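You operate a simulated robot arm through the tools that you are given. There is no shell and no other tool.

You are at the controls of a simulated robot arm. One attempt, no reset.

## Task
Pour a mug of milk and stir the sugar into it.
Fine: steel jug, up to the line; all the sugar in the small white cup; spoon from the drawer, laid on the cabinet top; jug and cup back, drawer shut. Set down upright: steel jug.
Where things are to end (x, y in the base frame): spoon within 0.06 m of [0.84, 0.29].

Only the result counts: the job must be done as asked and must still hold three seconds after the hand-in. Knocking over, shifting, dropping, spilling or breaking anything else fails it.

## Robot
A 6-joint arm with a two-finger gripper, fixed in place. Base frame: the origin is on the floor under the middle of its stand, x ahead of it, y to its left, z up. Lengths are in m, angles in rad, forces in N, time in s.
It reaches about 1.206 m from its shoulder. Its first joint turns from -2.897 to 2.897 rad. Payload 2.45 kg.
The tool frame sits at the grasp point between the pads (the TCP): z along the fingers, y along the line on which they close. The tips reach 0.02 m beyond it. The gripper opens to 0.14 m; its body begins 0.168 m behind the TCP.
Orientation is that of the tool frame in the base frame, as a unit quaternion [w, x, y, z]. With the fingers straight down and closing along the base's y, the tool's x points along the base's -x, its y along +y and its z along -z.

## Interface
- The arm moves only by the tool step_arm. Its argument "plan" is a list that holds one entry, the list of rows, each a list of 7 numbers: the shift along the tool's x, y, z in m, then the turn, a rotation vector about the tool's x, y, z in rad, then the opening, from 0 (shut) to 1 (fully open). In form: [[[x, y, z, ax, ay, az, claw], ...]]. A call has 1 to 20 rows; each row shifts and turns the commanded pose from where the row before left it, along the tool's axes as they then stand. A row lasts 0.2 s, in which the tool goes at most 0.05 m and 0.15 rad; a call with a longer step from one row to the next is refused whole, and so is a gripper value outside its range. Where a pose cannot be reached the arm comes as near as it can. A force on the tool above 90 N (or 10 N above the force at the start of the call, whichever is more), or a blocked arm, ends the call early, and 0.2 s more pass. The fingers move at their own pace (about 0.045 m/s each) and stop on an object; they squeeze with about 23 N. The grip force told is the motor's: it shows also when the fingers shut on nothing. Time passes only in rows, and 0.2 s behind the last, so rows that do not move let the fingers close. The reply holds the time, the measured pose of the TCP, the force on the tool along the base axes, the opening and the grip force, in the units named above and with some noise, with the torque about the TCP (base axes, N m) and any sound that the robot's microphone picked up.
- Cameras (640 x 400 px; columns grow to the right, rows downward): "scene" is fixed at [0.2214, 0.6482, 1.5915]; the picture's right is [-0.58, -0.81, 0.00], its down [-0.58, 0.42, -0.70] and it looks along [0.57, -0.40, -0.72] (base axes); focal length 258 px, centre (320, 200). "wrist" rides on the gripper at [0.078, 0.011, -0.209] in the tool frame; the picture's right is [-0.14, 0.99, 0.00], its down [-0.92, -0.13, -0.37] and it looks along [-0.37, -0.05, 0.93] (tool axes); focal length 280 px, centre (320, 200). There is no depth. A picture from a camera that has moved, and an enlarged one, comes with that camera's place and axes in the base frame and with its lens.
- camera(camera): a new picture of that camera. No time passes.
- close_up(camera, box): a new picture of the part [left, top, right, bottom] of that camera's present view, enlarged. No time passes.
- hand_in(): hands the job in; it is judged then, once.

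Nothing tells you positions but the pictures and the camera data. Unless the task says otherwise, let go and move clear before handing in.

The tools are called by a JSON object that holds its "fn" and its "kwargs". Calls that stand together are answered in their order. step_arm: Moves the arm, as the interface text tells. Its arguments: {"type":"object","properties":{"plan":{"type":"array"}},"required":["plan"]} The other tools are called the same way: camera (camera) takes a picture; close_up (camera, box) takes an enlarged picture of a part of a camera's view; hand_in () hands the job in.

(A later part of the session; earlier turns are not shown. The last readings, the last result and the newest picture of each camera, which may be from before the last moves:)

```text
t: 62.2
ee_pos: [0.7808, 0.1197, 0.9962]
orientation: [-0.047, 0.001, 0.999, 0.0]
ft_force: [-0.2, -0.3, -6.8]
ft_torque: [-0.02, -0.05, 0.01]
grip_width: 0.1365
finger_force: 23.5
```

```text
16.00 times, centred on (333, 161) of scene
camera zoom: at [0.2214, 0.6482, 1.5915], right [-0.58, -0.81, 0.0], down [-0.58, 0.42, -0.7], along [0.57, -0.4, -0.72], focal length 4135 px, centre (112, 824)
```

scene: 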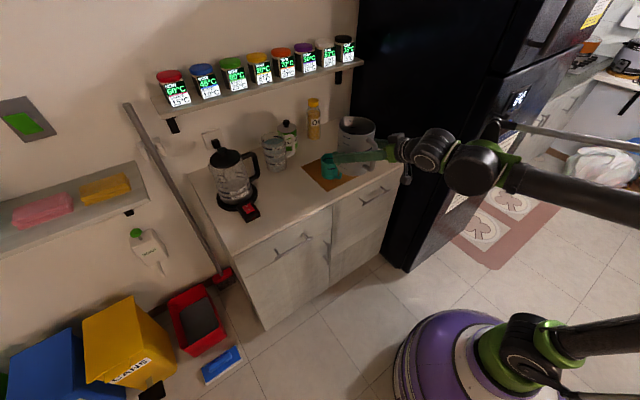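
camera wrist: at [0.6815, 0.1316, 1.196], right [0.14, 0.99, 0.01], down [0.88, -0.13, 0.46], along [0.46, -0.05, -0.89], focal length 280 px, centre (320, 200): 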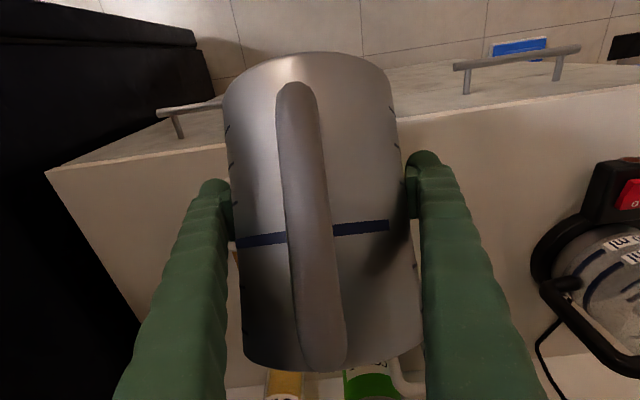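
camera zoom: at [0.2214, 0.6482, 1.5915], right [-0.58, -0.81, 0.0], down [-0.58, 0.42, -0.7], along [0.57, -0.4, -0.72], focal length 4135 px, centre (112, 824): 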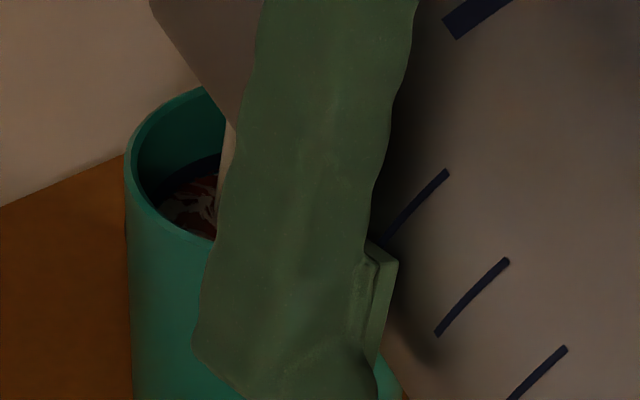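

The surface has risen onto the band, so I'm tilting back now.

{"fn": "step_arm", "kwargs": {"plan": [[[0, 0, 0, 0, -0.13, 0, 0], [0, 0, 0, 0, -0.13, 0, 0], [0, 0, 0, 0, -0.13, 0, 0], [0, 0, 0, 0, -0.13, 0, 0], [0, 0, 0, 0, -0.1, 0, 0], [-0.0115, -0.004, -0.0315, 0, 0, 0, 0], [-0.0115, -0.004, -0.0315, 0, 0, 0, 0], [0, 0, 0, 0, -0.13, 0, 0], [0, 0, 0, 0, -0.13, 0, 0], [0, 0, 0, 0, -0.13, 0, 0], [0, 0, 0, 0, -0.13, 0, 0]]]}}

{"fn": "close_up", "kwargs": {"camera": "scene", "box": [320, 150, 342, 172]}}

{"fn": "close_up", "kwargs": {"camera": "scene", "box": [310, 90, 450, 190]}}

```text
t: 64.6
ee_pos: [0.7679, 0.1114, 1.0624]
orientation: [0.5, 0.001, 0.866, 0.0]
ft_force: [-0.3, 0.0, -5.3]
ft_torque: [-0.01, -0.15, -0.05]
grip_width: 0.1363
finger_force: 22.6
```

```text
16.00 times, centred on (331, 161) of scene
camera zoom: at [0.2214, 0.6482, 1.5915], right [-0.58, -0.81, 0.0], down [-0.58, 0.42, -0.7], along [0.57, -0.4, -0.72], focal length 4135 px, centre (144, 824)
```

zoom: 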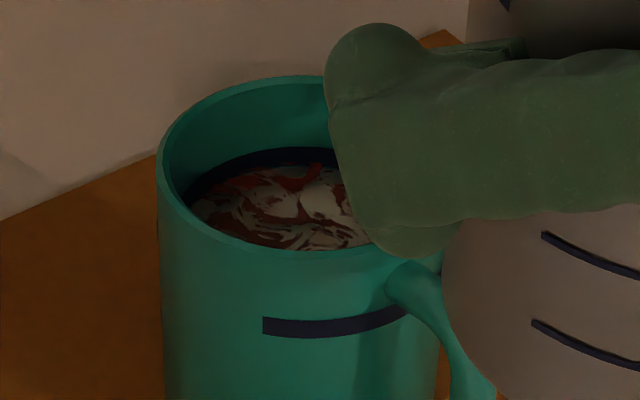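

```text
4.00 times, centred on (380, 140) of scene
camera zoom: at [0.2214, 0.6482, 1.5915], right [-0.58, -0.81, 0.0], down [-0.58, 0.42, -0.7], along [0.57, -0.4, -0.72], focal length 1034 px, centre (80, 440)
```

zoom: 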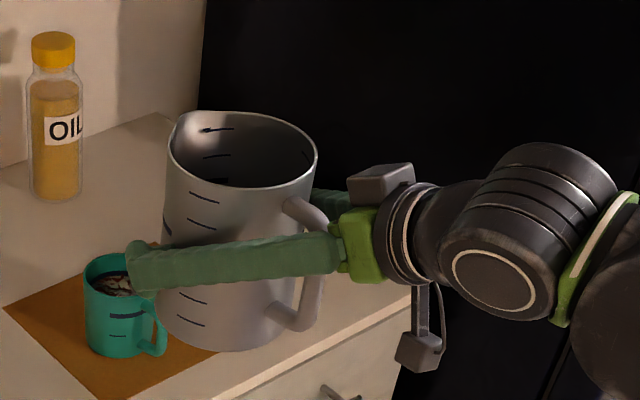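

The milk surface now sits on the line. I'm carrying the jug back to its home spot with a slight yaw correction so the handle points as it did originally.

{"fn": "step_arm", "kwargs": {"plan": [[[-0.0055, -0.012, 0.0095, 0, 0, 0, 0], [-0.011, -0.024, 0.019, 0, 0, 0, 0], [-0.011, -0.024, 0.019, 0, 0, 0, 0], [-0.011, -0.024, 0.019, 0, 0, 0, 0], [-0.011, -0.024, 0.019, 0, 0, 0, 0], [-0.011, -0.024, 0.019, 0, 0, 0, 0], [-0.011, -0.024, 0.019, 0, 0, 0, 0], [-0.011, -0.024, 0.019, 0, 0, 0, 0], [-0.011, -0.024, 0.019, 0, 0, 0, 0], [-0.011, -0.024, 0.019, 0, 0, 0, 0], [-0.0055, -0.012, 0.0095, 0, 0, 0, 0], [0, 0, 0, 0.0736, 0, 0.0425, 0], [0, 0, 0, 0, 0, 0, 0], [0.0217, 0, 0.0125, 0, 0, 0, 0], [0.0217, 0, 0.0125, 0, 0, 0, 0], [0.0217, 0, 0.0125, 0, 0, 0, 0], [0.0217, 0, 0.0125, 0, 0, 0, 0], [0, 0, 0, 0, 0, 0, 0]]]}}

{"fn": "camera", "kwargs": {"camera": "wrist"}}

{"fn": "close_up", "kwargs": {"camera": "scene", "box": [330, 90, 420, 170]}}

{"fn": "close_up", "kwargs": {"camera": "scene", "box": [320, 150, 342, 172]}}

```text
t: 68.4
ee_pos: [0.9895, -0.1272, 0.9613]
orientation: [0.499, 0.037, 0.866, -0.021]
ft_force: [0.2, -0.2, -6.0]
ft_torque: [-0.02, -0.15, 0.01]
grip_width: 0.1364
finger_force: 23.5
```

```text
taken
camera wrist: at [0.7713, -0.0975, 0.9988], right [0.15, 0.98, 0.12], down [0.13, -0.14, 0.98], along [0.98, -0.14, -0.15], focal length 280 px, centre (320, 200)
```

wrist: 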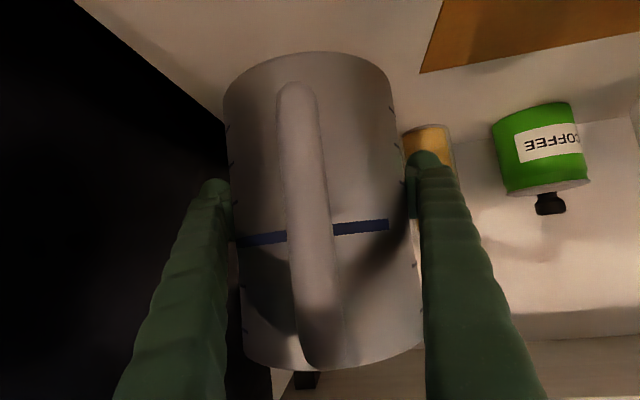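

```text
5.00 times, centred on (375, 130) of scene
camera zoom: at [0.2214, 0.6482, 1.5915], right [-0.58, -0.81, 0.0], down [-0.58, 0.42, -0.7], along [0.57, -0.4, -0.72], focal length 1292 px, centre (45, 550)
```

zoom: 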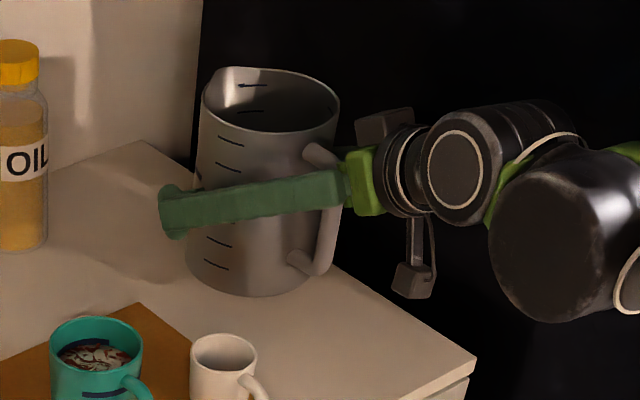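

```text
16.00 times, centred on (331, 161) of scene
camera zoom: at [0.2214, 0.6482, 1.5915], right [-0.58, -0.81, 0.0], down [-0.58, 0.42, -0.7], along [0.57, -0.4, -0.72], focal length 4135 px, centre (144, 824)
```

zoom: 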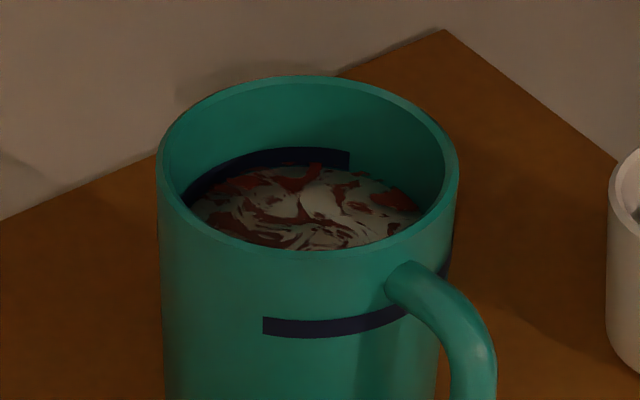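

The milk level is on the line. I'm continuing the jug set-down in small steps.

{"fn": "step_arm", "kwargs": {"plan": [[[0.0043, 0, 0.0025, 0, 0, 0, 0], [0.0043, 0, 0.0025, 0, 0, 0, 0], [0.0043, 0, 0.0025, 0, 0, 0, 0], [0.0043, 0, 0.0025, 0, 0, 0, 0], [0.0026, 0, 0.0015, 0, 0, 0, 0], [0, 0, 0, 0, 0, 0, 0]]]}}

```text
t: 69.8
ee_pos: [0.9879, -0.129, 0.9386]
orientation: [0.498, 0.037, 0.866, -0.021]
ft_force: [0.5, 0.5, -6.8]
ft_torque: [0.0, -0.15, -0.01]
grip_width: 0.1363
finger_force: 23.5
```

{"fn": "step_arm", "kwargs": {"plan": [[[0.0026, 0, 0.0015, 0, 0, 0, 0], [0.0017, 0, 0.001, 0, 0, 0, 0]]]}}

```text
t: 70.4
ee_pos: [0.9868, -0.1283, 0.9353]
orientation: [0.499, 0.037, 0.865, -0.021]
ft_force: [0.1, -0.2, -6.4]
ft_torque: [0.0, -0.17, -0.04]
grip_width: 0.1364
finger_force: 23.2
```

{"fn": "step_arm", "kwargs": {"plan": [[[0.0022, 0, 0.00125, 0, 0, 0, 0], [0.0013, 0, 0.00075, 0, 0, 0, 0]]]}}

```text
t: 71.0
ee_pos: [0.9883, -0.1296, 0.93]
orientation: [0.498, 0.037, 0.866, -0.021]
ft_force: [-0.3, -0.3, -6.1]
ft_torque: [0.0, -0.17, -0.02]
grip_width: 0.1362
finger_force: 22.8
```

{"fn": "step_arm", "kwargs": {"plan": [[[0.0013, 0, 0.00075, 0, 0, 0, 0], [0.0013, 0, 0.00075, 0, 0, 0, 0]]]}}

```text
t: 71.6
ee_pos: [0.9875, -0.128, 0.929]
orientation: [0.5, 0.038, 0.865, -0.022]
ft_force: [5.1, -2.8, 22.1]
ft_torque: [0.0, 0.44, -0.01]
grip_width: 0.1367
finger_force: 23.1
```

The jug has touched down. I'm releasing.

{"fn": "step_arm", "kwargs": {"plan": [[[-0.001, 0, -0.0006, 0, 0, 0, 0], [0, 0, 0, 0, 0, 0, 1], [0, 0, 0, 0, 0, 0, 1], [0, 0, 0, 0, 0, 0, 1]]]}}

{"fn": "camera", "kwargs": {"camera": "wrist"}}

{"fn": "close_up", "kwargs": {"camera": "wrist", "box": [190, 130, 450, 290]}}

{"fn": "close_up", "kwargs": {"camera": "scene", "box": [330, 90, 420, 170]}}

```text
t: 72.6
ee_pos: [0.988, -0.1288, 0.9299]
orientation: [0.498, 0.038, 0.866, -0.022]
ft_force: [-0.5, -0.7, 0.3]
ft_torque: [0.0, 0.01, -0.02]
grip_width: 0.1397
finger_force: 0.0
```

```text
taken
camera wrist: at [0.7703, -0.0978, 0.9666], right [0.15, 0.98, 0.12], down [0.13, -0.14, 0.98], along [0.98, -0.14, -0.15], focal length 280 px, centre (320, 200)
```

wrist: 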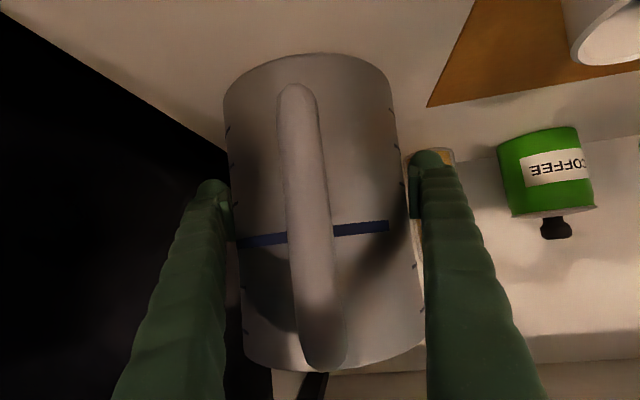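

```text
2.46 times, centred on (320, 210) of wrist
camera zoom: at [0.7703, -0.0978, 0.9666], right [0.15, 0.98, 0.12], down [0.13, -0.14, 0.98], along [0.98, -0.14, -0.15], focal length 690 px, centre (320, 175)
```

zoom: 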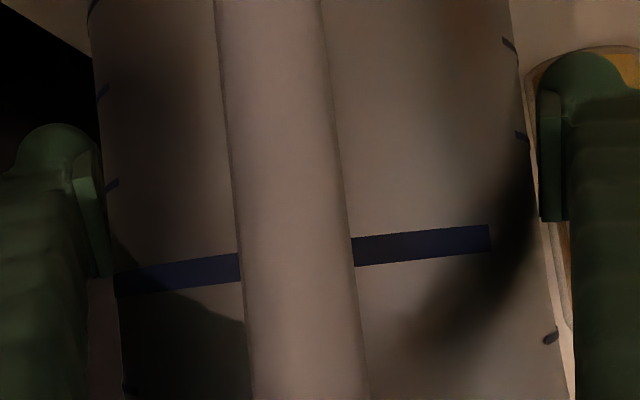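

```text
5.00 times, centred on (375, 130) of scene
camera zoom: at [0.2214, 0.6482, 1.5915], right [-0.58, -0.81, 0.0], down [-0.58, 0.42, -0.7], along [0.57, -0.4, -0.72], focal length 1292 px, centre (45, 550)
```

zoom: 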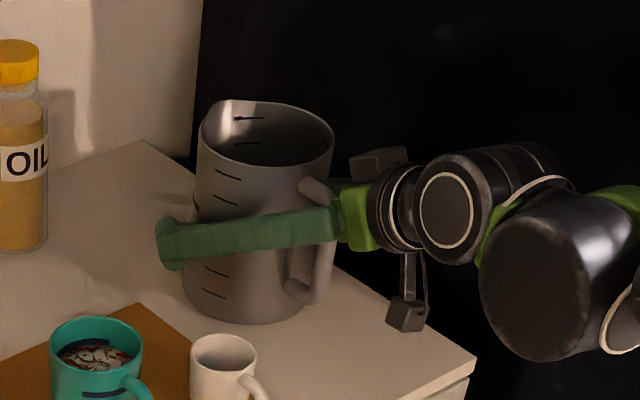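

The jug is upright with a tiny clearance on both pads. I'm backing out slowly along the finger direction.

{"fn": "step_arm", "kwargs": {"plan": [[[0.005, 0, -0.0087, 0, 0, 0, 1], [0.005, 0, -0.0087, 0, 0, 0, 1], [0.005, 0, -0.0087, 0, 0, 0, 1], [0.005, 0, -0.0087, 0, 0, 0, 1]]]}}

{"fn": "camera", "kwargs": {"camera": "wrist"}}

{"fn": "close_up", "kwargs": {"camera": "scene", "box": [330, 90, 420, 170]}}

```text
t: 73.6
ee_pos: [0.9485, -0.1248, 0.9266]
orientation: [0.499, 0.037, 0.866, -0.021]
ft_force: [0.4, 0.4, -0.2]
ft_torque: [-0.03, -0.01, 0.0]
grip_width: 0.1397
finger_force: 0.0
```

```text
taken
camera wrist: at [0.7307, -0.0947, 0.9651], right [0.15, 0.98, 0.12], down [0.13, -0.14, 0.98], along [0.98, -0.14, -0.15], focal length 280 px, centre (320, 200)
```

wrist: 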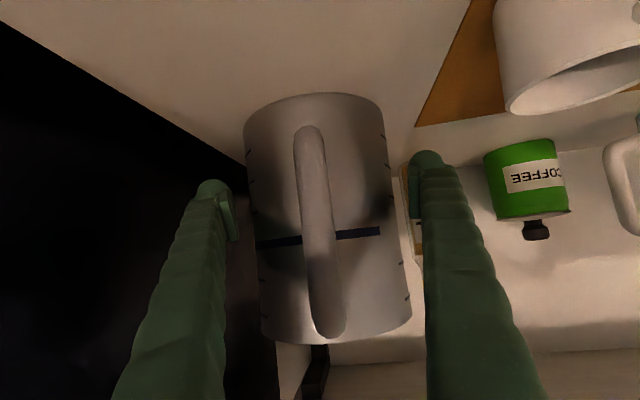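

```text
5.00 times, centred on (375, 130) of scene
camera zoom: at [0.2214, 0.6482, 1.5915], right [-0.58, -0.81, 0.0], down [-0.58, 0.42, -0.7], along [0.57, -0.4, -0.72], focal length 1292 px, centre (45, 550)
```

zoom: 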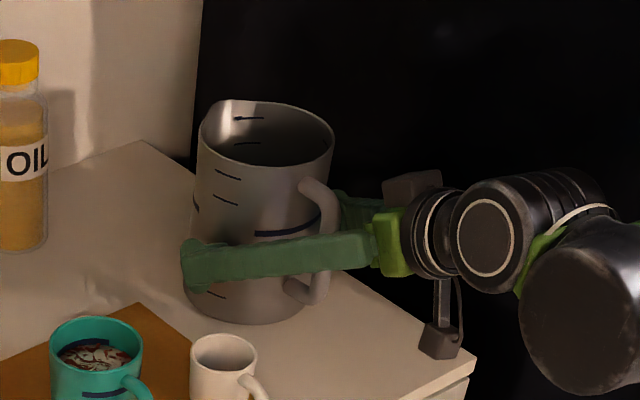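

The jug is back within a few millimetres of its original spot. Next is the white cup, so I'm retreating, levelling the tool and partly closing the fingers so they fit between the cup and the mug.

{"fn": "step_arm", "kwargs": {"plan": [[[-0.0217, 0, -0.0125, 0, 0, 0, 1], [-0.0217, 0, -0.0125, 0, 0, 0, 1], [0.02, 0, -0.0346, 0, 0, 0, 1], [0.02, 0, -0.0346, 0, 0, 0, 1], [0.02, 0, -0.0346, 0, 0, 0, 1], [0.02, 0, -0.0346, 0, 0, 0, 1], [0.02, 0, -0.0346, 0, 0, 0, 1], [0, 0, 0, -0.0736, 0, -0.0425, 0.55], [0, 0, 0, 0, -0.128, 0, 0.55], [0, 0, 0, 0, -0.128, 0, 0.55], [0, 0, 0, 0, -0.128, 0, 0.55], [0, 0.04, 0, 0, 0, 0, 0.55], [0, 0.04, 0, 0, 0, 0, 0.55], [0, 0.03, 0, 0, 0, 0, 0.55], [0, 0, 0, 0, 0, 0, 0.55]]]}}

{"fn": "camera", "kwargs": {"camera": "wrist"}}

{"fn": "camera", "kwargs": {"camera": "scene"}}

```text
t: 76.8
ee_pos: [0.7485, 0.0014, 0.9799]
orientation: [0.656, 0.0, 0.755, 0.0]
ft_force: [0.1, -0.9, -0.6]
ft_torque: [0.01, 0.0, 0.0]
grip_width: 0.0769
finger_force: 0.1
```

```text
taken
camera wrist: at [0.5316, 0.0134, 0.9318], right [0.02, 0.99, 0.14], down [-0.24, -0.13, 0.96], along [0.97, -0.05, 0.23], focal length 280 px, centre (320, 200)
```

wrist: 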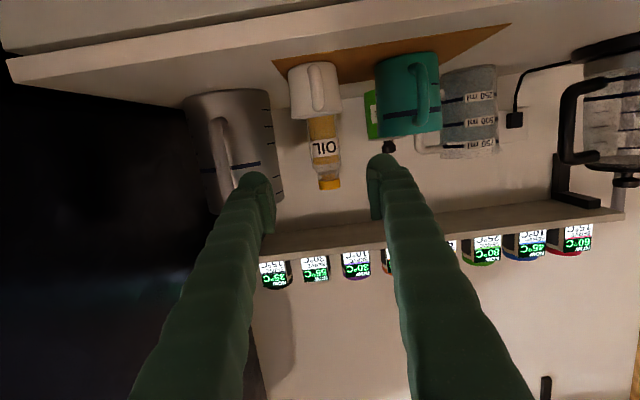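

```text
taken
```

scene: 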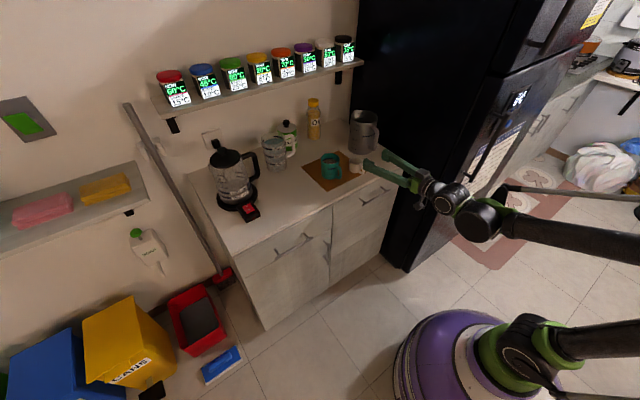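

The cup and mug are visible from the front. I'll zoom in to refine their positions.

{"fn": "close_up", "kwargs": {"camera": "wrist", "box": [260, 40, 460, 165]}}

{"fn": "close_up", "kwargs": {"camera": "scene", "box": [310, 130, 430, 205]}}

```text
3.20 times, centred on (360, 102) of wrist
camera zoom: at [0.5316, 0.0134, 0.9318], right [0.02, 0.99, 0.14], down [-0.24, -0.13, 0.96], along [0.97, -0.05, 0.23], focal length 897 px, centre (192, 512)
```

zoom: 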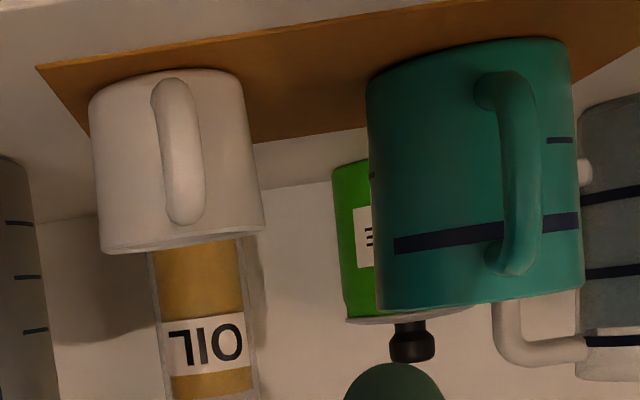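

```text
5.33 times, centred on (370, 168) of scene
camera zoom: at [0.2214, 0.6482, 1.5915], right [-0.58, -0.81, 0.0], down [-0.58, 0.42, -0.7], along [0.57, -0.4, -0.72], focal length 1378 px, centre (53, 373)
```

zoom: 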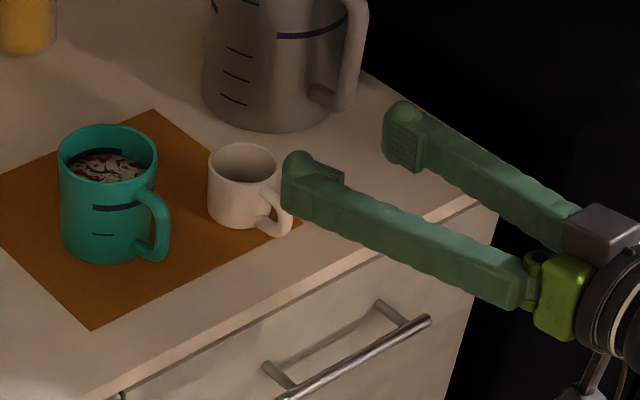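

The cup centre refines to about (0.864, 0.006) and the mug to about (0.900, 0.117). I'm lowering the level fingers to cup height just in front of the cabinet edge.

{"fn": "step_arm", "kwargs": {"plan": [[[0.0295, 0.0025, 0.0042, 0, 0, 0, 0.55], [0.0295, 0.0025, 0.0042, 0, 0, 0, 0.55], [0.0295, 0, 0.0042, 0, 0, 0, 0.55], [0, 0, 0, 0, 0, 0, 0.55]]]}}

{"fn": "camera", "kwargs": {"camera": "wrist"}}

{"fn": "close_up", "kwargs": {"camera": "scene", "box": [310, 130, 430, 205]}}

```text
t: 77.8
ee_pos: [0.7501, 0.0059, 0.8891]
orientation: [0.656, 0.0, 0.755, 0.0]
ft_force: [-0.2, 0.3, -0.2]
ft_torque: [-0.05, -0.03, 0.02]
grip_width: 0.0769
finger_force: 0.0
```

```text
taken
camera wrist: at [0.533, 0.0186, 0.8418], right [0.02, 0.99, 0.14], down [-0.24, -0.13, 0.96], along [0.97, -0.05, 0.23], focal length 280 px, centre (320, 200)
```

wrist: 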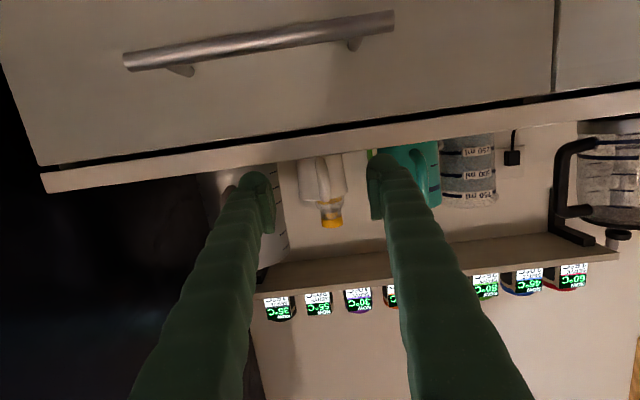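

```text
5.33 times, centred on (370, 168) of scene
camera zoom: at [0.2214, 0.6482, 1.5915], right [-0.58, -0.81, 0.0], down [-0.58, 0.42, -0.7], along [0.57, -0.4, -0.72], focal length 1378 px, centre (53, 373)
```

zoom: 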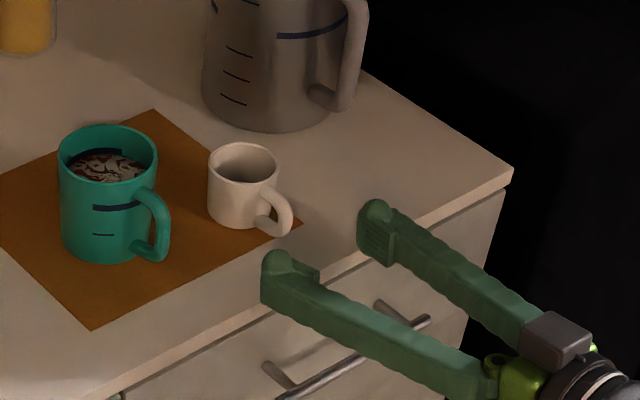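

The fingers clear the counter edge and line up on either side of the cup. I'm advancing to straddle it.

{"fn": "step_arm", "kwargs": {"plan": [[[-0.0035, 0, 0.0248, 0, 0, 0, 0.55], [-0.0035, 0, 0.0248, 0, 0, 0, 0.55], [-0.0035, 0, 0.0248, 0, 0, 0, 0.55], [0, 0, 0, 0, 0, 0, 0.55]]]}}

{"fn": "camera", "kwargs": {"camera": "wrist"}}

{"fn": "close_up", "kwargs": {"camera": "scene", "box": [310, 130, 430, 205]}}

```text
t: 78.8
ee_pos: [0.8262, 0.0058, 0.8884]
orientation: [0.655, 0.0, 0.756, 0.0]
ft_force: [-0.7, 0.1, 0.2]
ft_torque: [0.02, -0.02, 0.01]
grip_width: 0.0772
finger_force: 0.1
```

```text
taken
camera wrist: at [0.6093, 0.0186, 0.8417], right [0.02, 0.99, 0.14], down [-0.24, -0.13, 0.96], along [0.97, -0.05, 0.23], focal length 280 px, centre (320, 200)
```

wrist: 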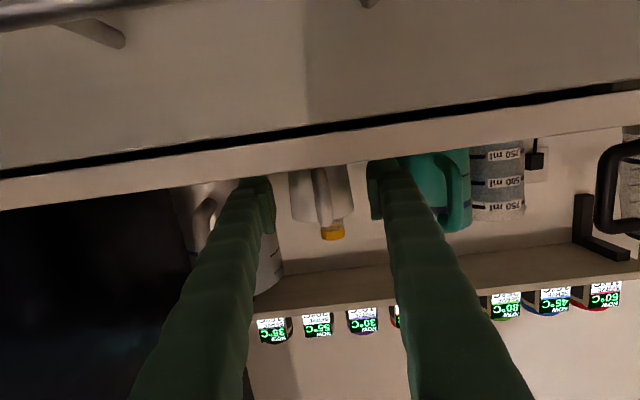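

```text
5.33 times, centred on (370, 168) of scene
camera zoom: at [0.2214, 0.6482, 1.5915], right [-0.58, -0.81, 0.0], down [-0.58, 0.42, -0.7], along [0.57, -0.4, -0.72], focal length 1378 px, centre (53, 373)
```

zoom: 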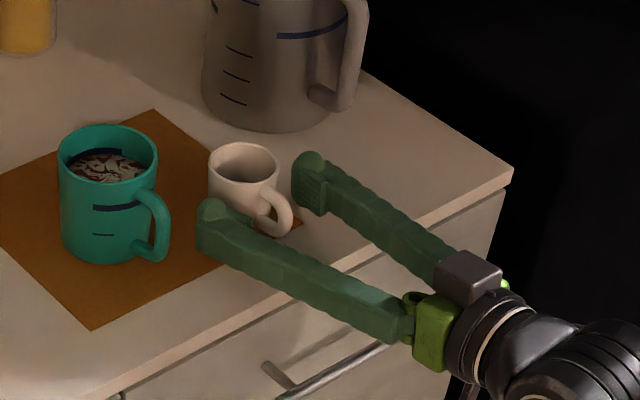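

{"fn": "step_arm", "kwargs": {"plan": [[[-0.0026, 0, 0.0184, 0, 0, 0, 0.55], [-0.0026, 0, 0.0184, 0, 0, 0, 0.55], [0, 0, 0, 0, 0, 0, 0.55]]]}}

{"fn": "camera", "kwargs": {"camera": "wrist"}}

{"fn": "close_up", "kwargs": {"camera": "scene", "box": [310, 140, 400, 200]}}

```text
t: 79.6
ee_pos: [0.8625, 0.0056, 0.8879]
orientation: [0.655, 0.0, 0.755, 0.0]
ft_force: [0.0, 0.7, -0.5]
ft_torque: [0.02, 0.01, -0.04]
grip_width: 0.0769
finger_force: 0.0
```

```text
taken
camera wrist: at [0.6455, 0.0183, 0.8413], right [0.02, 0.99, 0.14], down [-0.24, -0.13, 0.96], along [0.97, -0.05, 0.23], focal length 280 px, centre (320, 200)
```

wrist: 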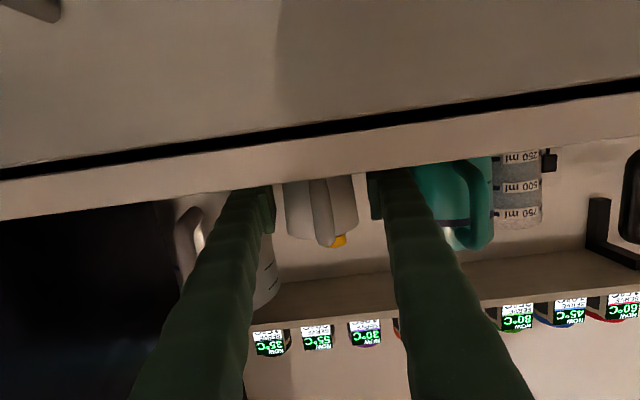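

```text
6.67 times, centred on (355, 170) of scene
camera zoom: at [0.2214, 0.6482, 1.5915], right [-0.58, -0.81, 0.0], down [-0.58, 0.42, -0.7], along [0.57, -0.4, -0.72], focal length 1723 px, centre (87, 400)
```

zoom: 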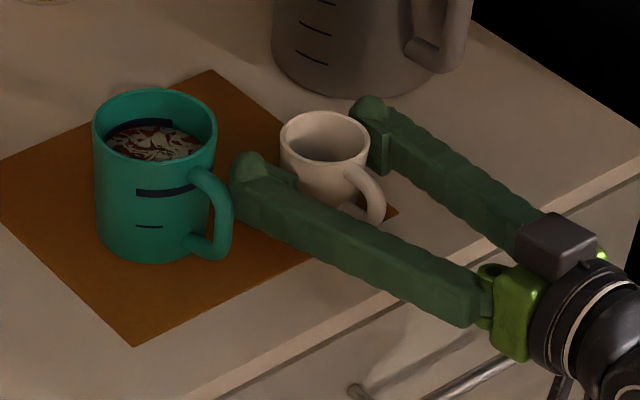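

The cup is centred between the pads. I'm closing.

{"fn": "step_arm", "kwargs": {"plan": [[[0, 0, 0, 0, 0, 0, 0], [0, 0, 0, 0, 0, 0, 0], [0, 0, 0, 0, 0, 0, 0], [0, 0, 0, 0, 0, 0, 0]]]}}

{"fn": "camera", "kwargs": {"camera": "wrist"}}

{"fn": "close_up", "kwargs": {"camera": "scene", "box": [310, 140, 400, 200]}}

```text
t: 80.6
ee_pos: [0.8614, 0.0064, 0.8889]
orientation: [0.656, 0.001, 0.755, -0.001]
ft_force: [1.4, 0.4, 0.2]
ft_torque: [-0.02, 0.0, 0.01]
grip_width: 0.0555
finger_force: 22.9
```

```text
taken
camera wrist: at [0.6455, 0.0184, 0.8414], right [0.02, 0.99, 0.14], down [-0.24, -0.13, 0.96], along [0.97, -0.05, 0.23], focal length 280 px, centre (320, 200)
```

wrist: 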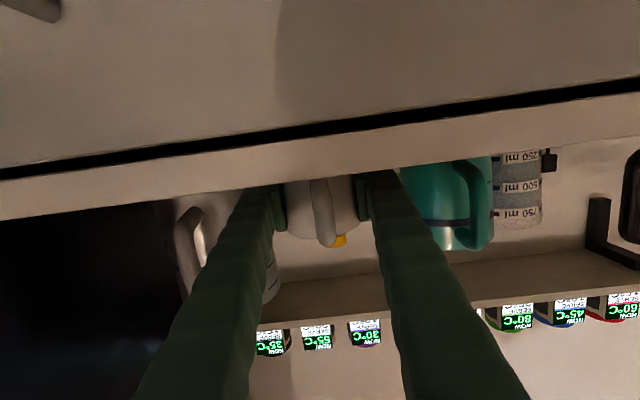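

```text
6.67 times, centred on (355, 170) of scene
camera zoom: at [0.2214, 0.6482, 1.5915], right [-0.58, -0.81, 0.0], down [-0.58, 0.42, -0.7], along [0.57, -0.4, -0.72], focal length 1723 px, centre (87, 400)
```

zoom: 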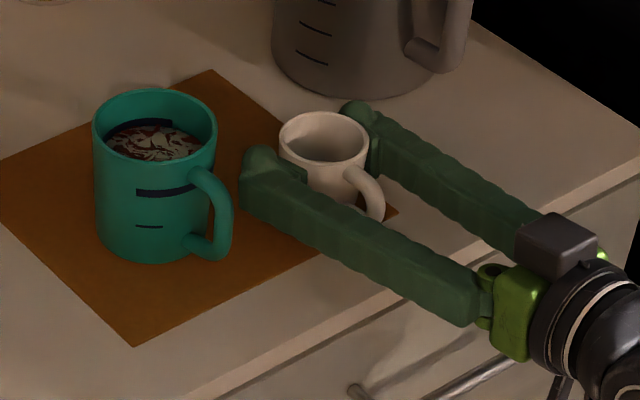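

The cup is gripped at 0.0555 m. I'm lifting it straight up to about z = 1.10.

{"fn": "step_arm", "kwargs": {"plan": [[[-0.0099, 0, -0.0014, 0, 0, 0, 0], [-0.0198, 0, -0.0028, 0, 0, 0, 0], [-0.0396, 0, -0.0056, 0, 0, 0, 0], [-0.0396, 0, -0.0056, 0, 0, 0, 0], [-0.0396, 0, -0.0056, 0, 0, 0, 0], [-0.0396, 0, -0.0056, 0, 0, 0, 0], [-0.0198, 0, -0.0028, 0, 0, 0, 0], [0, 0, 0, 0, 0, 0, 0]]]}}

{"fn": "close_up", "kwargs": {"camera": "scene", "box": [310, 90, 430, 190]}}

{"fn": "camera", "kwargs": {"camera": "wrist"}}

```text
t: 82.4
ee_pos: [0.8612, 0.007, 1.1012]
orientation: [0.655, 0.001, 0.756, -0.001]
ft_force: [-0.2, -0.2, -1.6]
ft_torque: [-0.01, -0.06, 0.0]
grip_width: 0.0555
finger_force: 22.6
```

```text
4.00 times, centred on (370, 140) of scene
camera zoom: at [0.2214, 0.6482, 1.5915], right [-0.58, -0.81, 0.0], down [-0.58, 0.42, -0.7], along [0.57, -0.4, -0.72], focal length 1034 px, centre (120, 440)
```

zoom: 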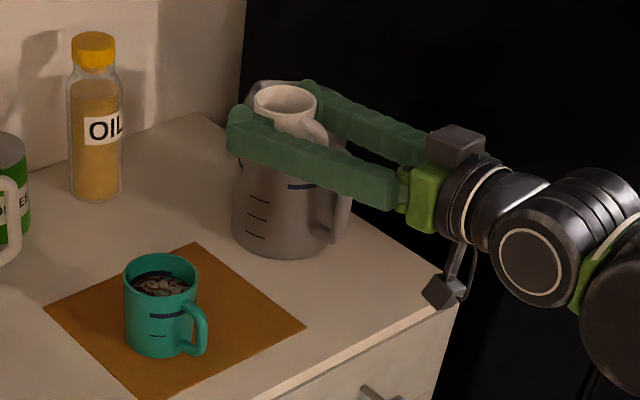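

```text
taken
camera wrist: at [0.6437, 0.0192, 1.0526], right [0.02, 0.99, 0.14], down [-0.24, -0.13, 0.96], along [0.97, -0.05, 0.23], focal length 280 px, centre (320, 200)
```

wrist: 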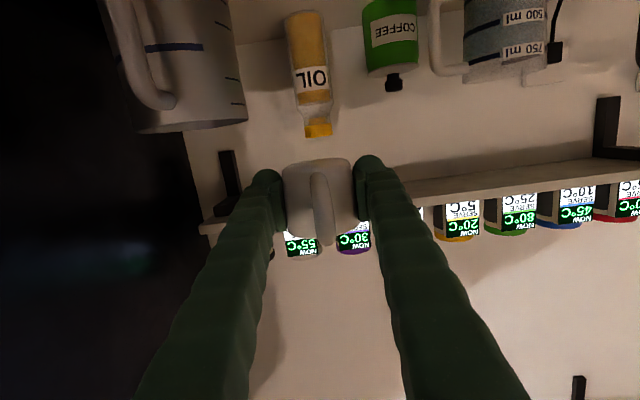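

The cup is lifted upright. I'll check the sugar level inside it.

{"fn": "close_up", "kwargs": {"camera": "scene", "box": [348, 106, 374, 126]}}

```text
16.00 times, centred on (361, 116) of scene
camera zoom: at [0.2214, 0.6482, 1.5915], right [-0.58, -0.81, 0.0], down [-0.58, 0.42, -0.7], along [0.57, -0.4, -0.72], focal length 4135 px, centre (-336, 1544)
```

zoom: 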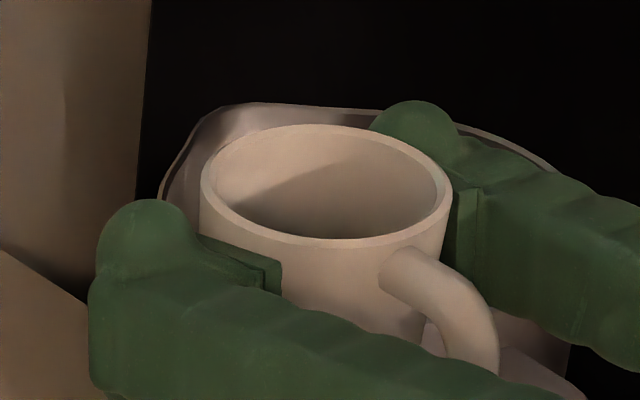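

The sugar is well below the rim, so it won't spill at a moderate tilt. I'm tilting the cup 40° and swinging the tool so the pour will be sideways over the mug, keeping the wrist clear of the shelf.

{"fn": "step_arm", "kwargs": {"plan": [[[0, 0, 0, 0, 0.14, 0, 0], [0, 0, 0, 0, 0.14, 0, 0], [0, 0, 0, 0, 0.14, 0, 0], [0, 0, 0, 0, 0.14, 0, 0], [0, 0, 0, 0, 0.14, 0, 0], [0, 0, 0, 0.0948, 0, 0.1053, 0], [0, 0, 0, 0.0948, 0, 0.1053, 0], [0, 0, 0, 0.0948, 0, 0.1053, 0], [0, 0, 0, 0.0948, 0, 0.1053, 0], [0, 0, 0, 0, 0, 0, 0]]]}}

{"fn": "camera", "kwargs": {"camera": "scene"}}

{"fn": "camera", "kwargs": {"camera": "wrist"}}

```text
t: 84.6
ee_pos: [0.8617, 0.0064, 1.0996]
orientation: [0.343, 0.261, 0.897, -0.101]
ft_force: [0.6, 0.2, -0.8]
ft_torque: [-0.01, -0.02, -0.02]
grip_width: 0.0554
finger_force: 22.6
```

```text
taken
```

scene: 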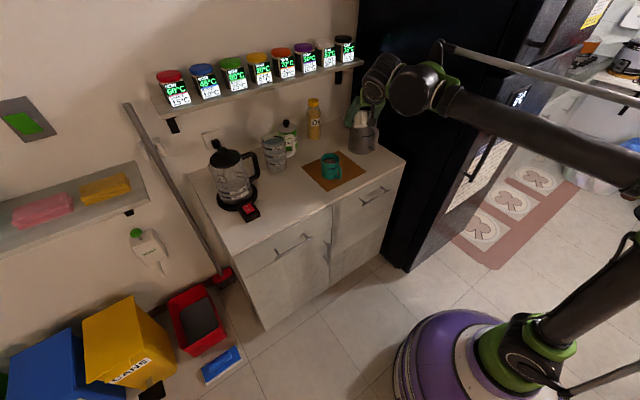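

```text
taken
camera wrist: at [0.7017, 0.1232, 1.2038], right [0.62, 0.78, 0.09], down [0.3, -0.34, 0.89], along [0.72, -0.52, -0.45], focal length 280 px, centre (320, 200)
```

wrist: 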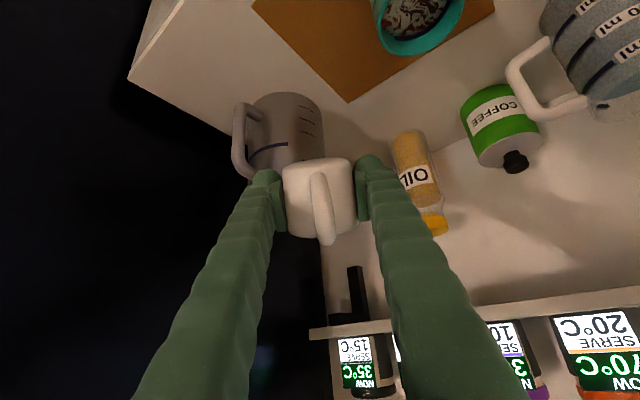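

The wrist is clear of the shelf and the fridge. I'm completing the swing and moving the cup next to the mug on its left, staying high.

{"fn": "step_arm", "kwargs": {"plan": [[[0, 0, 0, 0.0948, 0, 0.1053, 0], [0, 0, 0, 0.0948, 0, 0.1053, 0], [0, 0, 0, 0.0948, 0, 0.1053, 0], [0, 0, 0, 0.0948, 0, 0.1053, 0], [0.0324, 0.0272, -0.0157, 0, 0, 0, 0], [0.0324, 0.0272, -0.0157, 0, 0, 0, 0], [0.0324, 0.0272, -0.0157, 0, 0, 0, 0], [0, 0, 0, 0, 0, 0, 0]]]}}

{"fn": "camera", "kwargs": {"camera": "scene"}}

{"fn": "camera", "kwargs": {"camera": "wrist"}}

```text
t: 86.4
ee_pos: [0.8911, 0.1341, 1.0683]
orientation: [0.3, 0.503, 0.787, -0.194]
ft_force: [-0.2, -0.9, -1.5]
ft_torque: [-0.02, 0.0, 0.02]
grip_width: 0.0551
finger_force: 23.6
```

```text
taken
```

scene: 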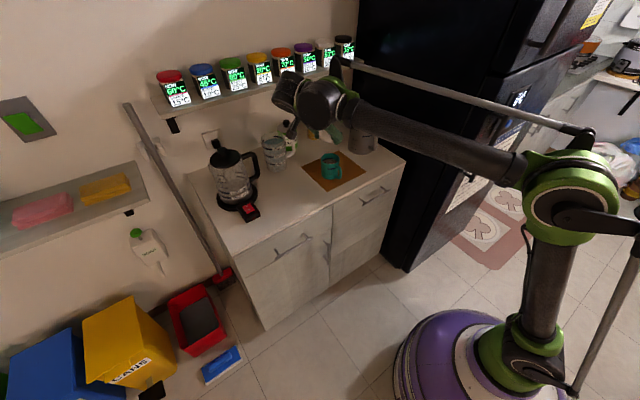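

```text
taken
camera wrist: at [0.8188, 0.3194, 1.1721], right [0.94, 0.33, 0.09], down [0.07, -0.45, 0.89], along [0.33, -0.83, -0.45], focal length 280 px, centre (320, 200)
```

wrist: 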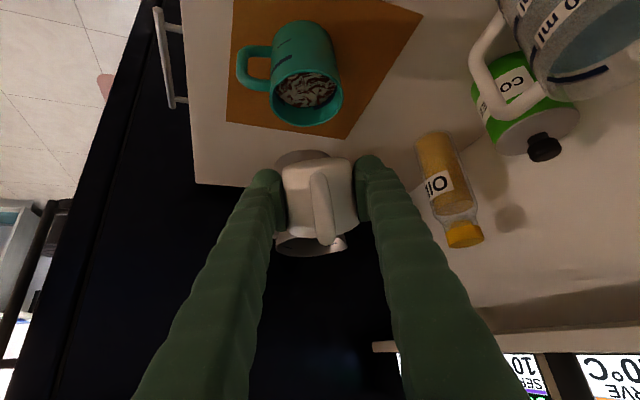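

The mug and cup both show in the wrist view, and the mug is about 1.6 cm ahead in the pour direction, as planned. I'm lowering to pour height and tilting to about 75°.

{"fn": "step_arm", "kwargs": {"plan": [[[0.021, 0, 0.0234, 0, 0, 0, 0], [0.021, 0, 0.0234, 0, 0, 0, 0], [0, 0, 0, 0, 0.12, 0, 0], [0, 0, 0, 0, 0.12, 0, 0], [0, 0, 0, 0, 0.12, 0, 0]]]}}

{"fn": "camera", "kwargs": {"camera": "scene"}}

{"fn": "camera", "kwargs": {"camera": "wrist"}}

```text
t: 87.6
ee_pos: [0.891, 0.1359, 1.0053]
orientation: [0.154, 0.528, 0.829, -0.1]
ft_force: [0.0, 0.2, -1.3]
ft_torque: [-0.08, -0.02, 0.03]
grip_width: 0.0551
finger_force: 23.5
```

```text
taken
```

scene: 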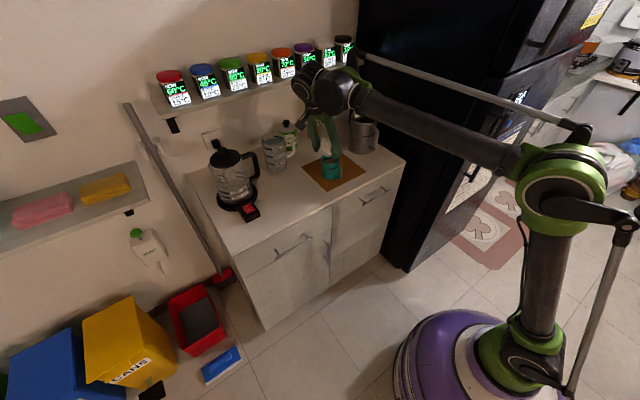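

```text
taken
camera wrist: at [0.8395, 0.276, 1.1733], right [0.95, 0.3, 0.05], down [0.19, -0.71, 0.68], along [0.24, -0.64, -0.73], focal length 280 px, centre (320, 200)
```

wrist: 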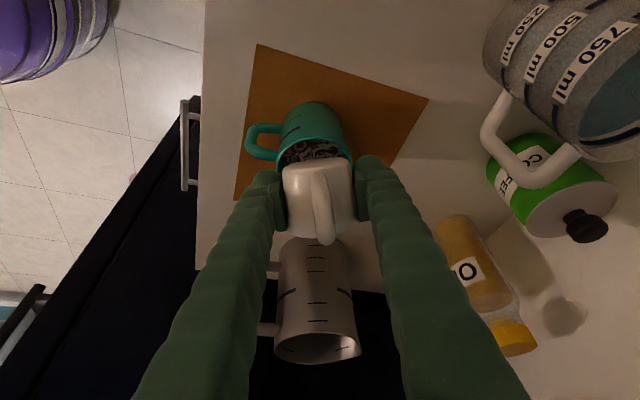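

The cup is over the mug at about 60° and nothing has been spilled. I'm continuing the tilt to about 90°.

{"fn": "step_arm", "kwargs": {"plan": [[[0, 0, 0, 0, 0.13, 0, 0], [0, 0, 0, 0, 0.13, 0, 0], [0, 0, 0, 0, 0.13, 0, 0], [0, 0, 0, 0, 0.13, 0, 0], [0, 0, 0, 0, 0, 0, 0]]]}}

{"fn": "camera", "kwargs": {"camera": "scene"}}

{"fn": "close_up", "kwargs": {"camera": "scene", "box": [290, 110, 370, 190]}}

{"fn": "camera", "kwargs": {"camera": "wrist"}}

```text
t: 88.8
ee_pos: [0.8912, 0.1364, 1.0071]
orientation: [-0.064, 0.535, 0.841, 0.039]
ft_force: [0.1, 0.0, -1.3]
ft_torque: [0.02, 0.02, 0.01]
grip_width: 0.0552
finger_force: 23.2
```

```text
taken
```

scene: 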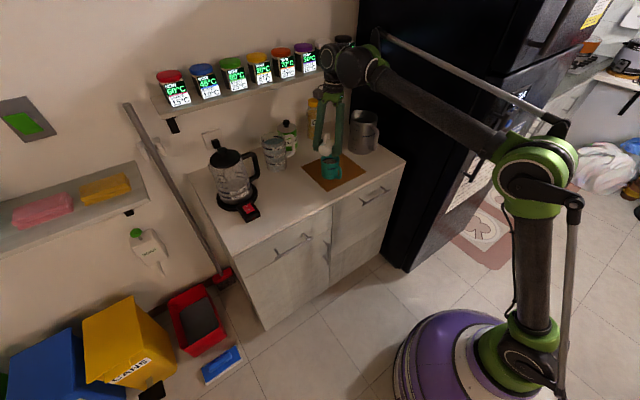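

```text
5.00 times, centred on (330, 150) of scene
camera zoom: at [0.2214, 0.6482, 1.5915], right [-0.58, -0.81, 0.0], down [-0.58, 0.42, -0.7], along [0.57, -0.4, -0.72], focal length 1292 px, centre (270, 450)
```

zoom: 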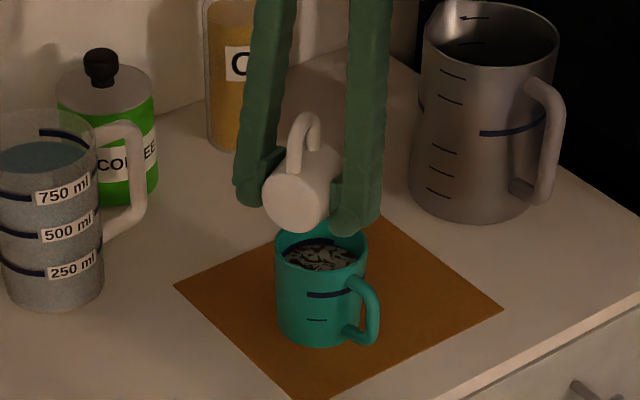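

```text
taken
camera wrist: at [0.883, 0.1833, 1.2256], right [0.95, 0.3, -0.02], down [0.29, -0.93, 0.23], along [0.05, -0.22, -0.97], focal length 280 px, centre (320, 200)
```

wrist: 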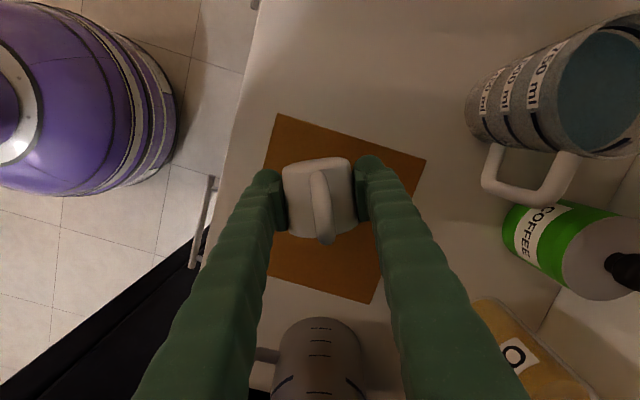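

The cup is about horizontal over the mug. I'm continuing in steps toward about 130° and watching the wrist clearance.

{"fn": "step_arm", "kwargs": {"plan": [[[0, 0, 0, 0, 0.12, 0, 0], [0, 0, 0, 0, 0.12, 0, 0], [0, 0, 0, 0, 0.12, 0, 0], [0, 0, 0, 0, 0, 0, 0]]]}}

{"fn": "camera", "kwargs": {"camera": "scene"}}

{"fn": "close_up", "kwargs": {"camera": "scene", "box": [290, 110, 370, 190]}}

{"fn": "camera", "kwargs": {"camera": "wrist"}}

```text
t: 89.8
ee_pos: [0.8914, 0.1358, 1.0056]
orientation: [-0.213, 0.521, 0.816, 0.135]
ft_force: [-0.1, -0.1, -1.0]
ft_torque: [0.0, 0.0, 0.0]
grip_width: 0.055
finger_force: 22.6
```

```text
taken
```

scene: 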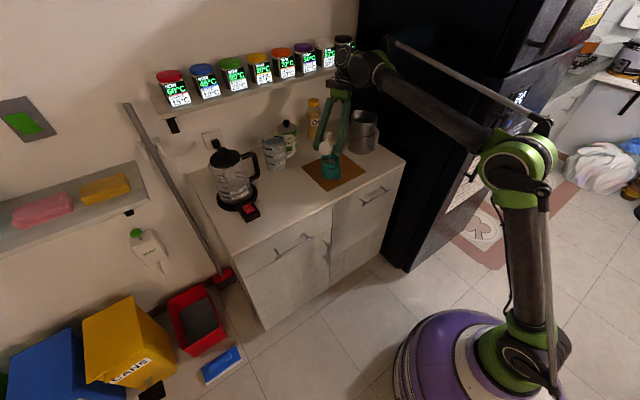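

```text
5.00 times, centred on (330, 150) of scene
camera zoom: at [0.2214, 0.6482, 1.5915], right [-0.58, -0.81, 0.0], down [-0.58, 0.42, -0.7], along [0.57, -0.4, -0.72], focal length 1292 px, centre (270, 450)
```

zoom: 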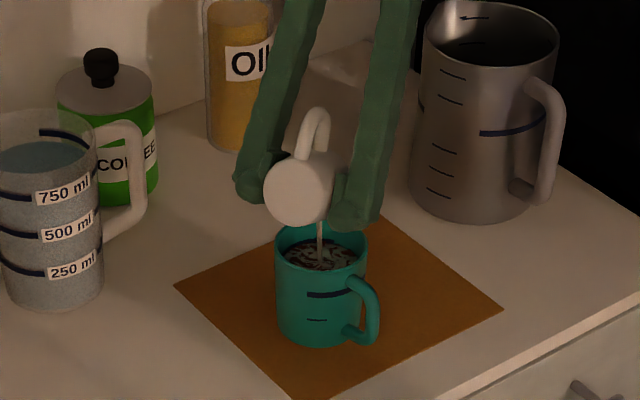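

```text
taken
camera wrist: at [0.9167, 0.1108, 1.2274], right [0.95, 0.31, -0.07], down [0.3, -0.95, -0.13], along [-0.11, 0.1, -0.99], focal length 280 px, centre (320, 200)
```

wrist: 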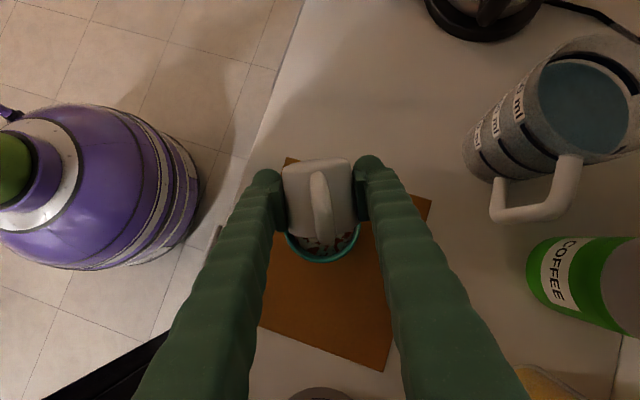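

A white sugar stream is falling into the middle of the mug. I'll hold, then tilt a bit further to get everything out.

{"fn": "step_arm", "kwargs": {"plan": [[[0, 0, 0, 0, 0, 0, 0], [0, 0, 0, 0, 0, 0, 0], [0, 0, 0, 0, 0, 0, 0], [0, 0, 0, 0, 0.1, 0, 0], [0, 0, 0, 0, 0, 0, 0], [0, 0, 0, 0, 0, 0, 0]]]}}

{"fn": "close_up", "kwargs": {"camera": "scene", "box": [310, 140, 350, 180]}}

{"fn": "camera", "kwargs": {"camera": "wrist"}}

```text
t: 91.2
ee_pos: [0.8922, 0.136, 1.0065]
orientation: [-0.254, 0.513, 0.804, 0.16]
ft_force: [-0.1, -0.5, -0.5]
ft_torque: [-0.03, 0.02, 0.01]
grip_width: 0.055
finger_force: 22.9
```

```text
10.00 times, centred on (330, 160) of scene
camera zoom: at [0.2214, 0.6482, 1.5915], right [-0.58, -0.81, 0.0], down [-0.58, 0.42, -0.7], along [0.57, -0.4, -0.72], focal length 2585 px, centre (220, 600)
```

zoom: 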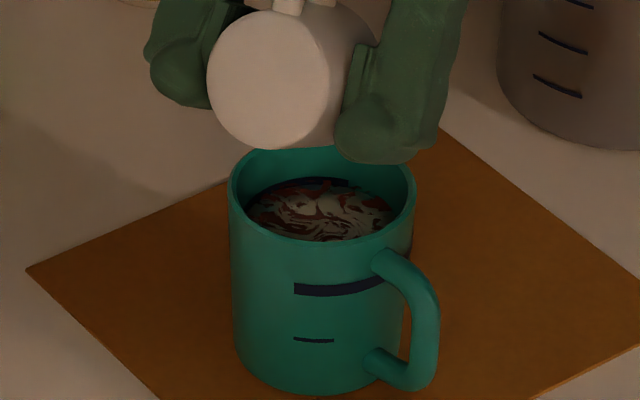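

```text
taken
camera wrist: at [0.9263, 0.0913, 1.2227], right [0.95, 0.32, -0.08], down [0.29, -0.93, -0.22], along [-0.15, 0.19, -0.97], focal length 280 px, centre (320, 200)
```

wrist: 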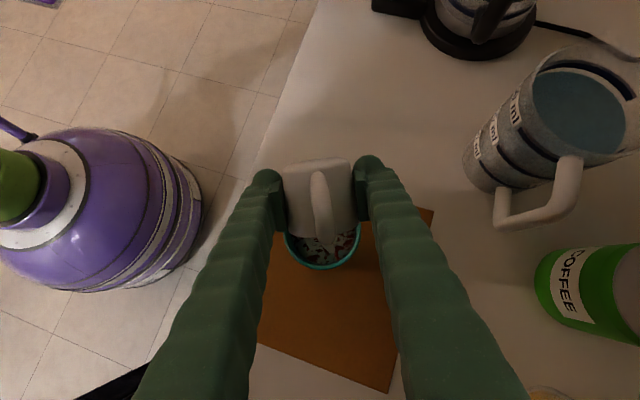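

The stream has stopped. I'll tilt further to around 135° to make sure that nothing remains.

{"fn": "step_arm", "kwargs": {"plan": [[[0, 0, 0, 0, 0.1, 0, 0], [0, 0, 0, 0, 0.1, 0, 0], [0, 0, 0, 0, 0.1, 0, 0], [0, 0, 0, 0, 0, 0, 0], [0, 0, 0, 0, 0, 0, 0], [0, 0, 0, 0, 0, 0, 0], [0, 0, 0, 0, 0, 0, 0]]]}}

{"fn": "close_up", "kwargs": {"camera": "scene", "box": [310, 140, 350, 180]}}

{"fn": "camera", "kwargs": {"camera": "scene"}}

{"fn": "camera", "kwargs": {"camera": "wrist"}}

```text
t: 92.8
ee_pos: [0.891, 0.1358, 1.0066]
orientation: [-0.372, 0.483, 0.757, 0.235]
ft_force: [1.1, -1.3, -1.3]
ft_torque: [-0.01, 0.04, 0.0]
grip_width: 0.055
finger_force: 22.9
```

```text
10.00 times, centred on (330, 160) of scene
camera zoom: at [0.2214, 0.6482, 1.5915], right [-0.58, -0.81, 0.0], down [-0.58, 0.42, -0.7], along [0.57, -0.4, -0.72], focal length 2585 px, centre (220, 600)
```

zoom: 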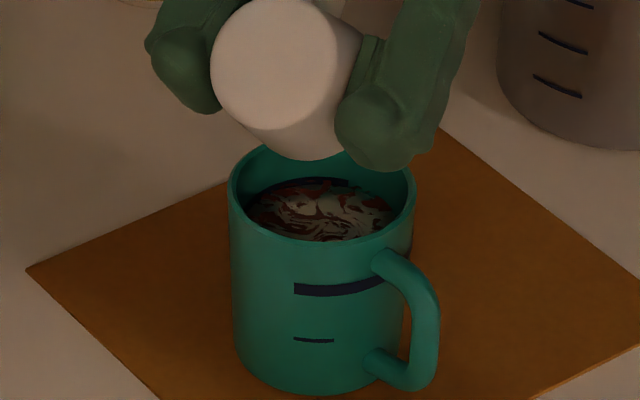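

```text
taken
```

scene: 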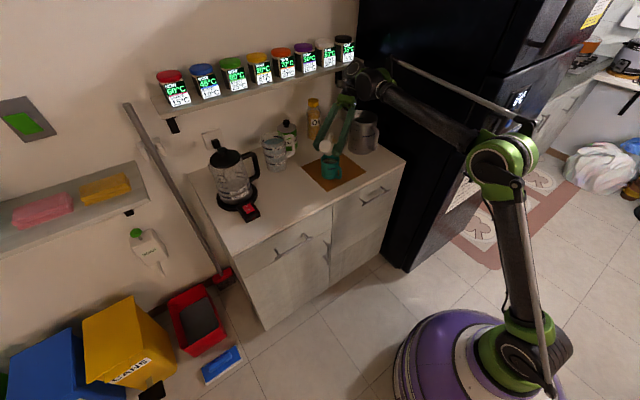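

```text
taken
camera wrist: at [0.9526, 0.0355, 1.197], right [0.93, 0.34, -0.11], down [0.24, -0.83, -0.5], along [-0.26, 0.44, -0.86], focal length 280 px, centre (320, 200)
```

wrist: 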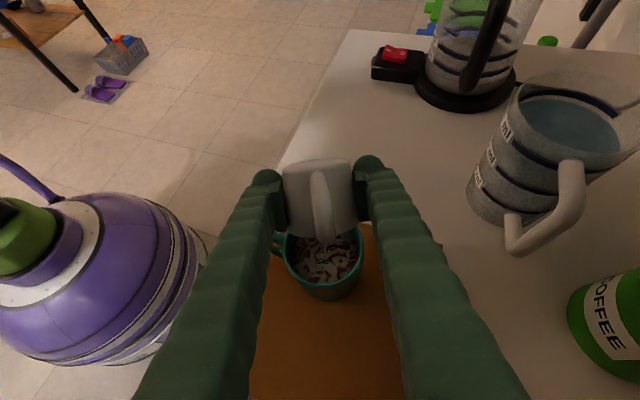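

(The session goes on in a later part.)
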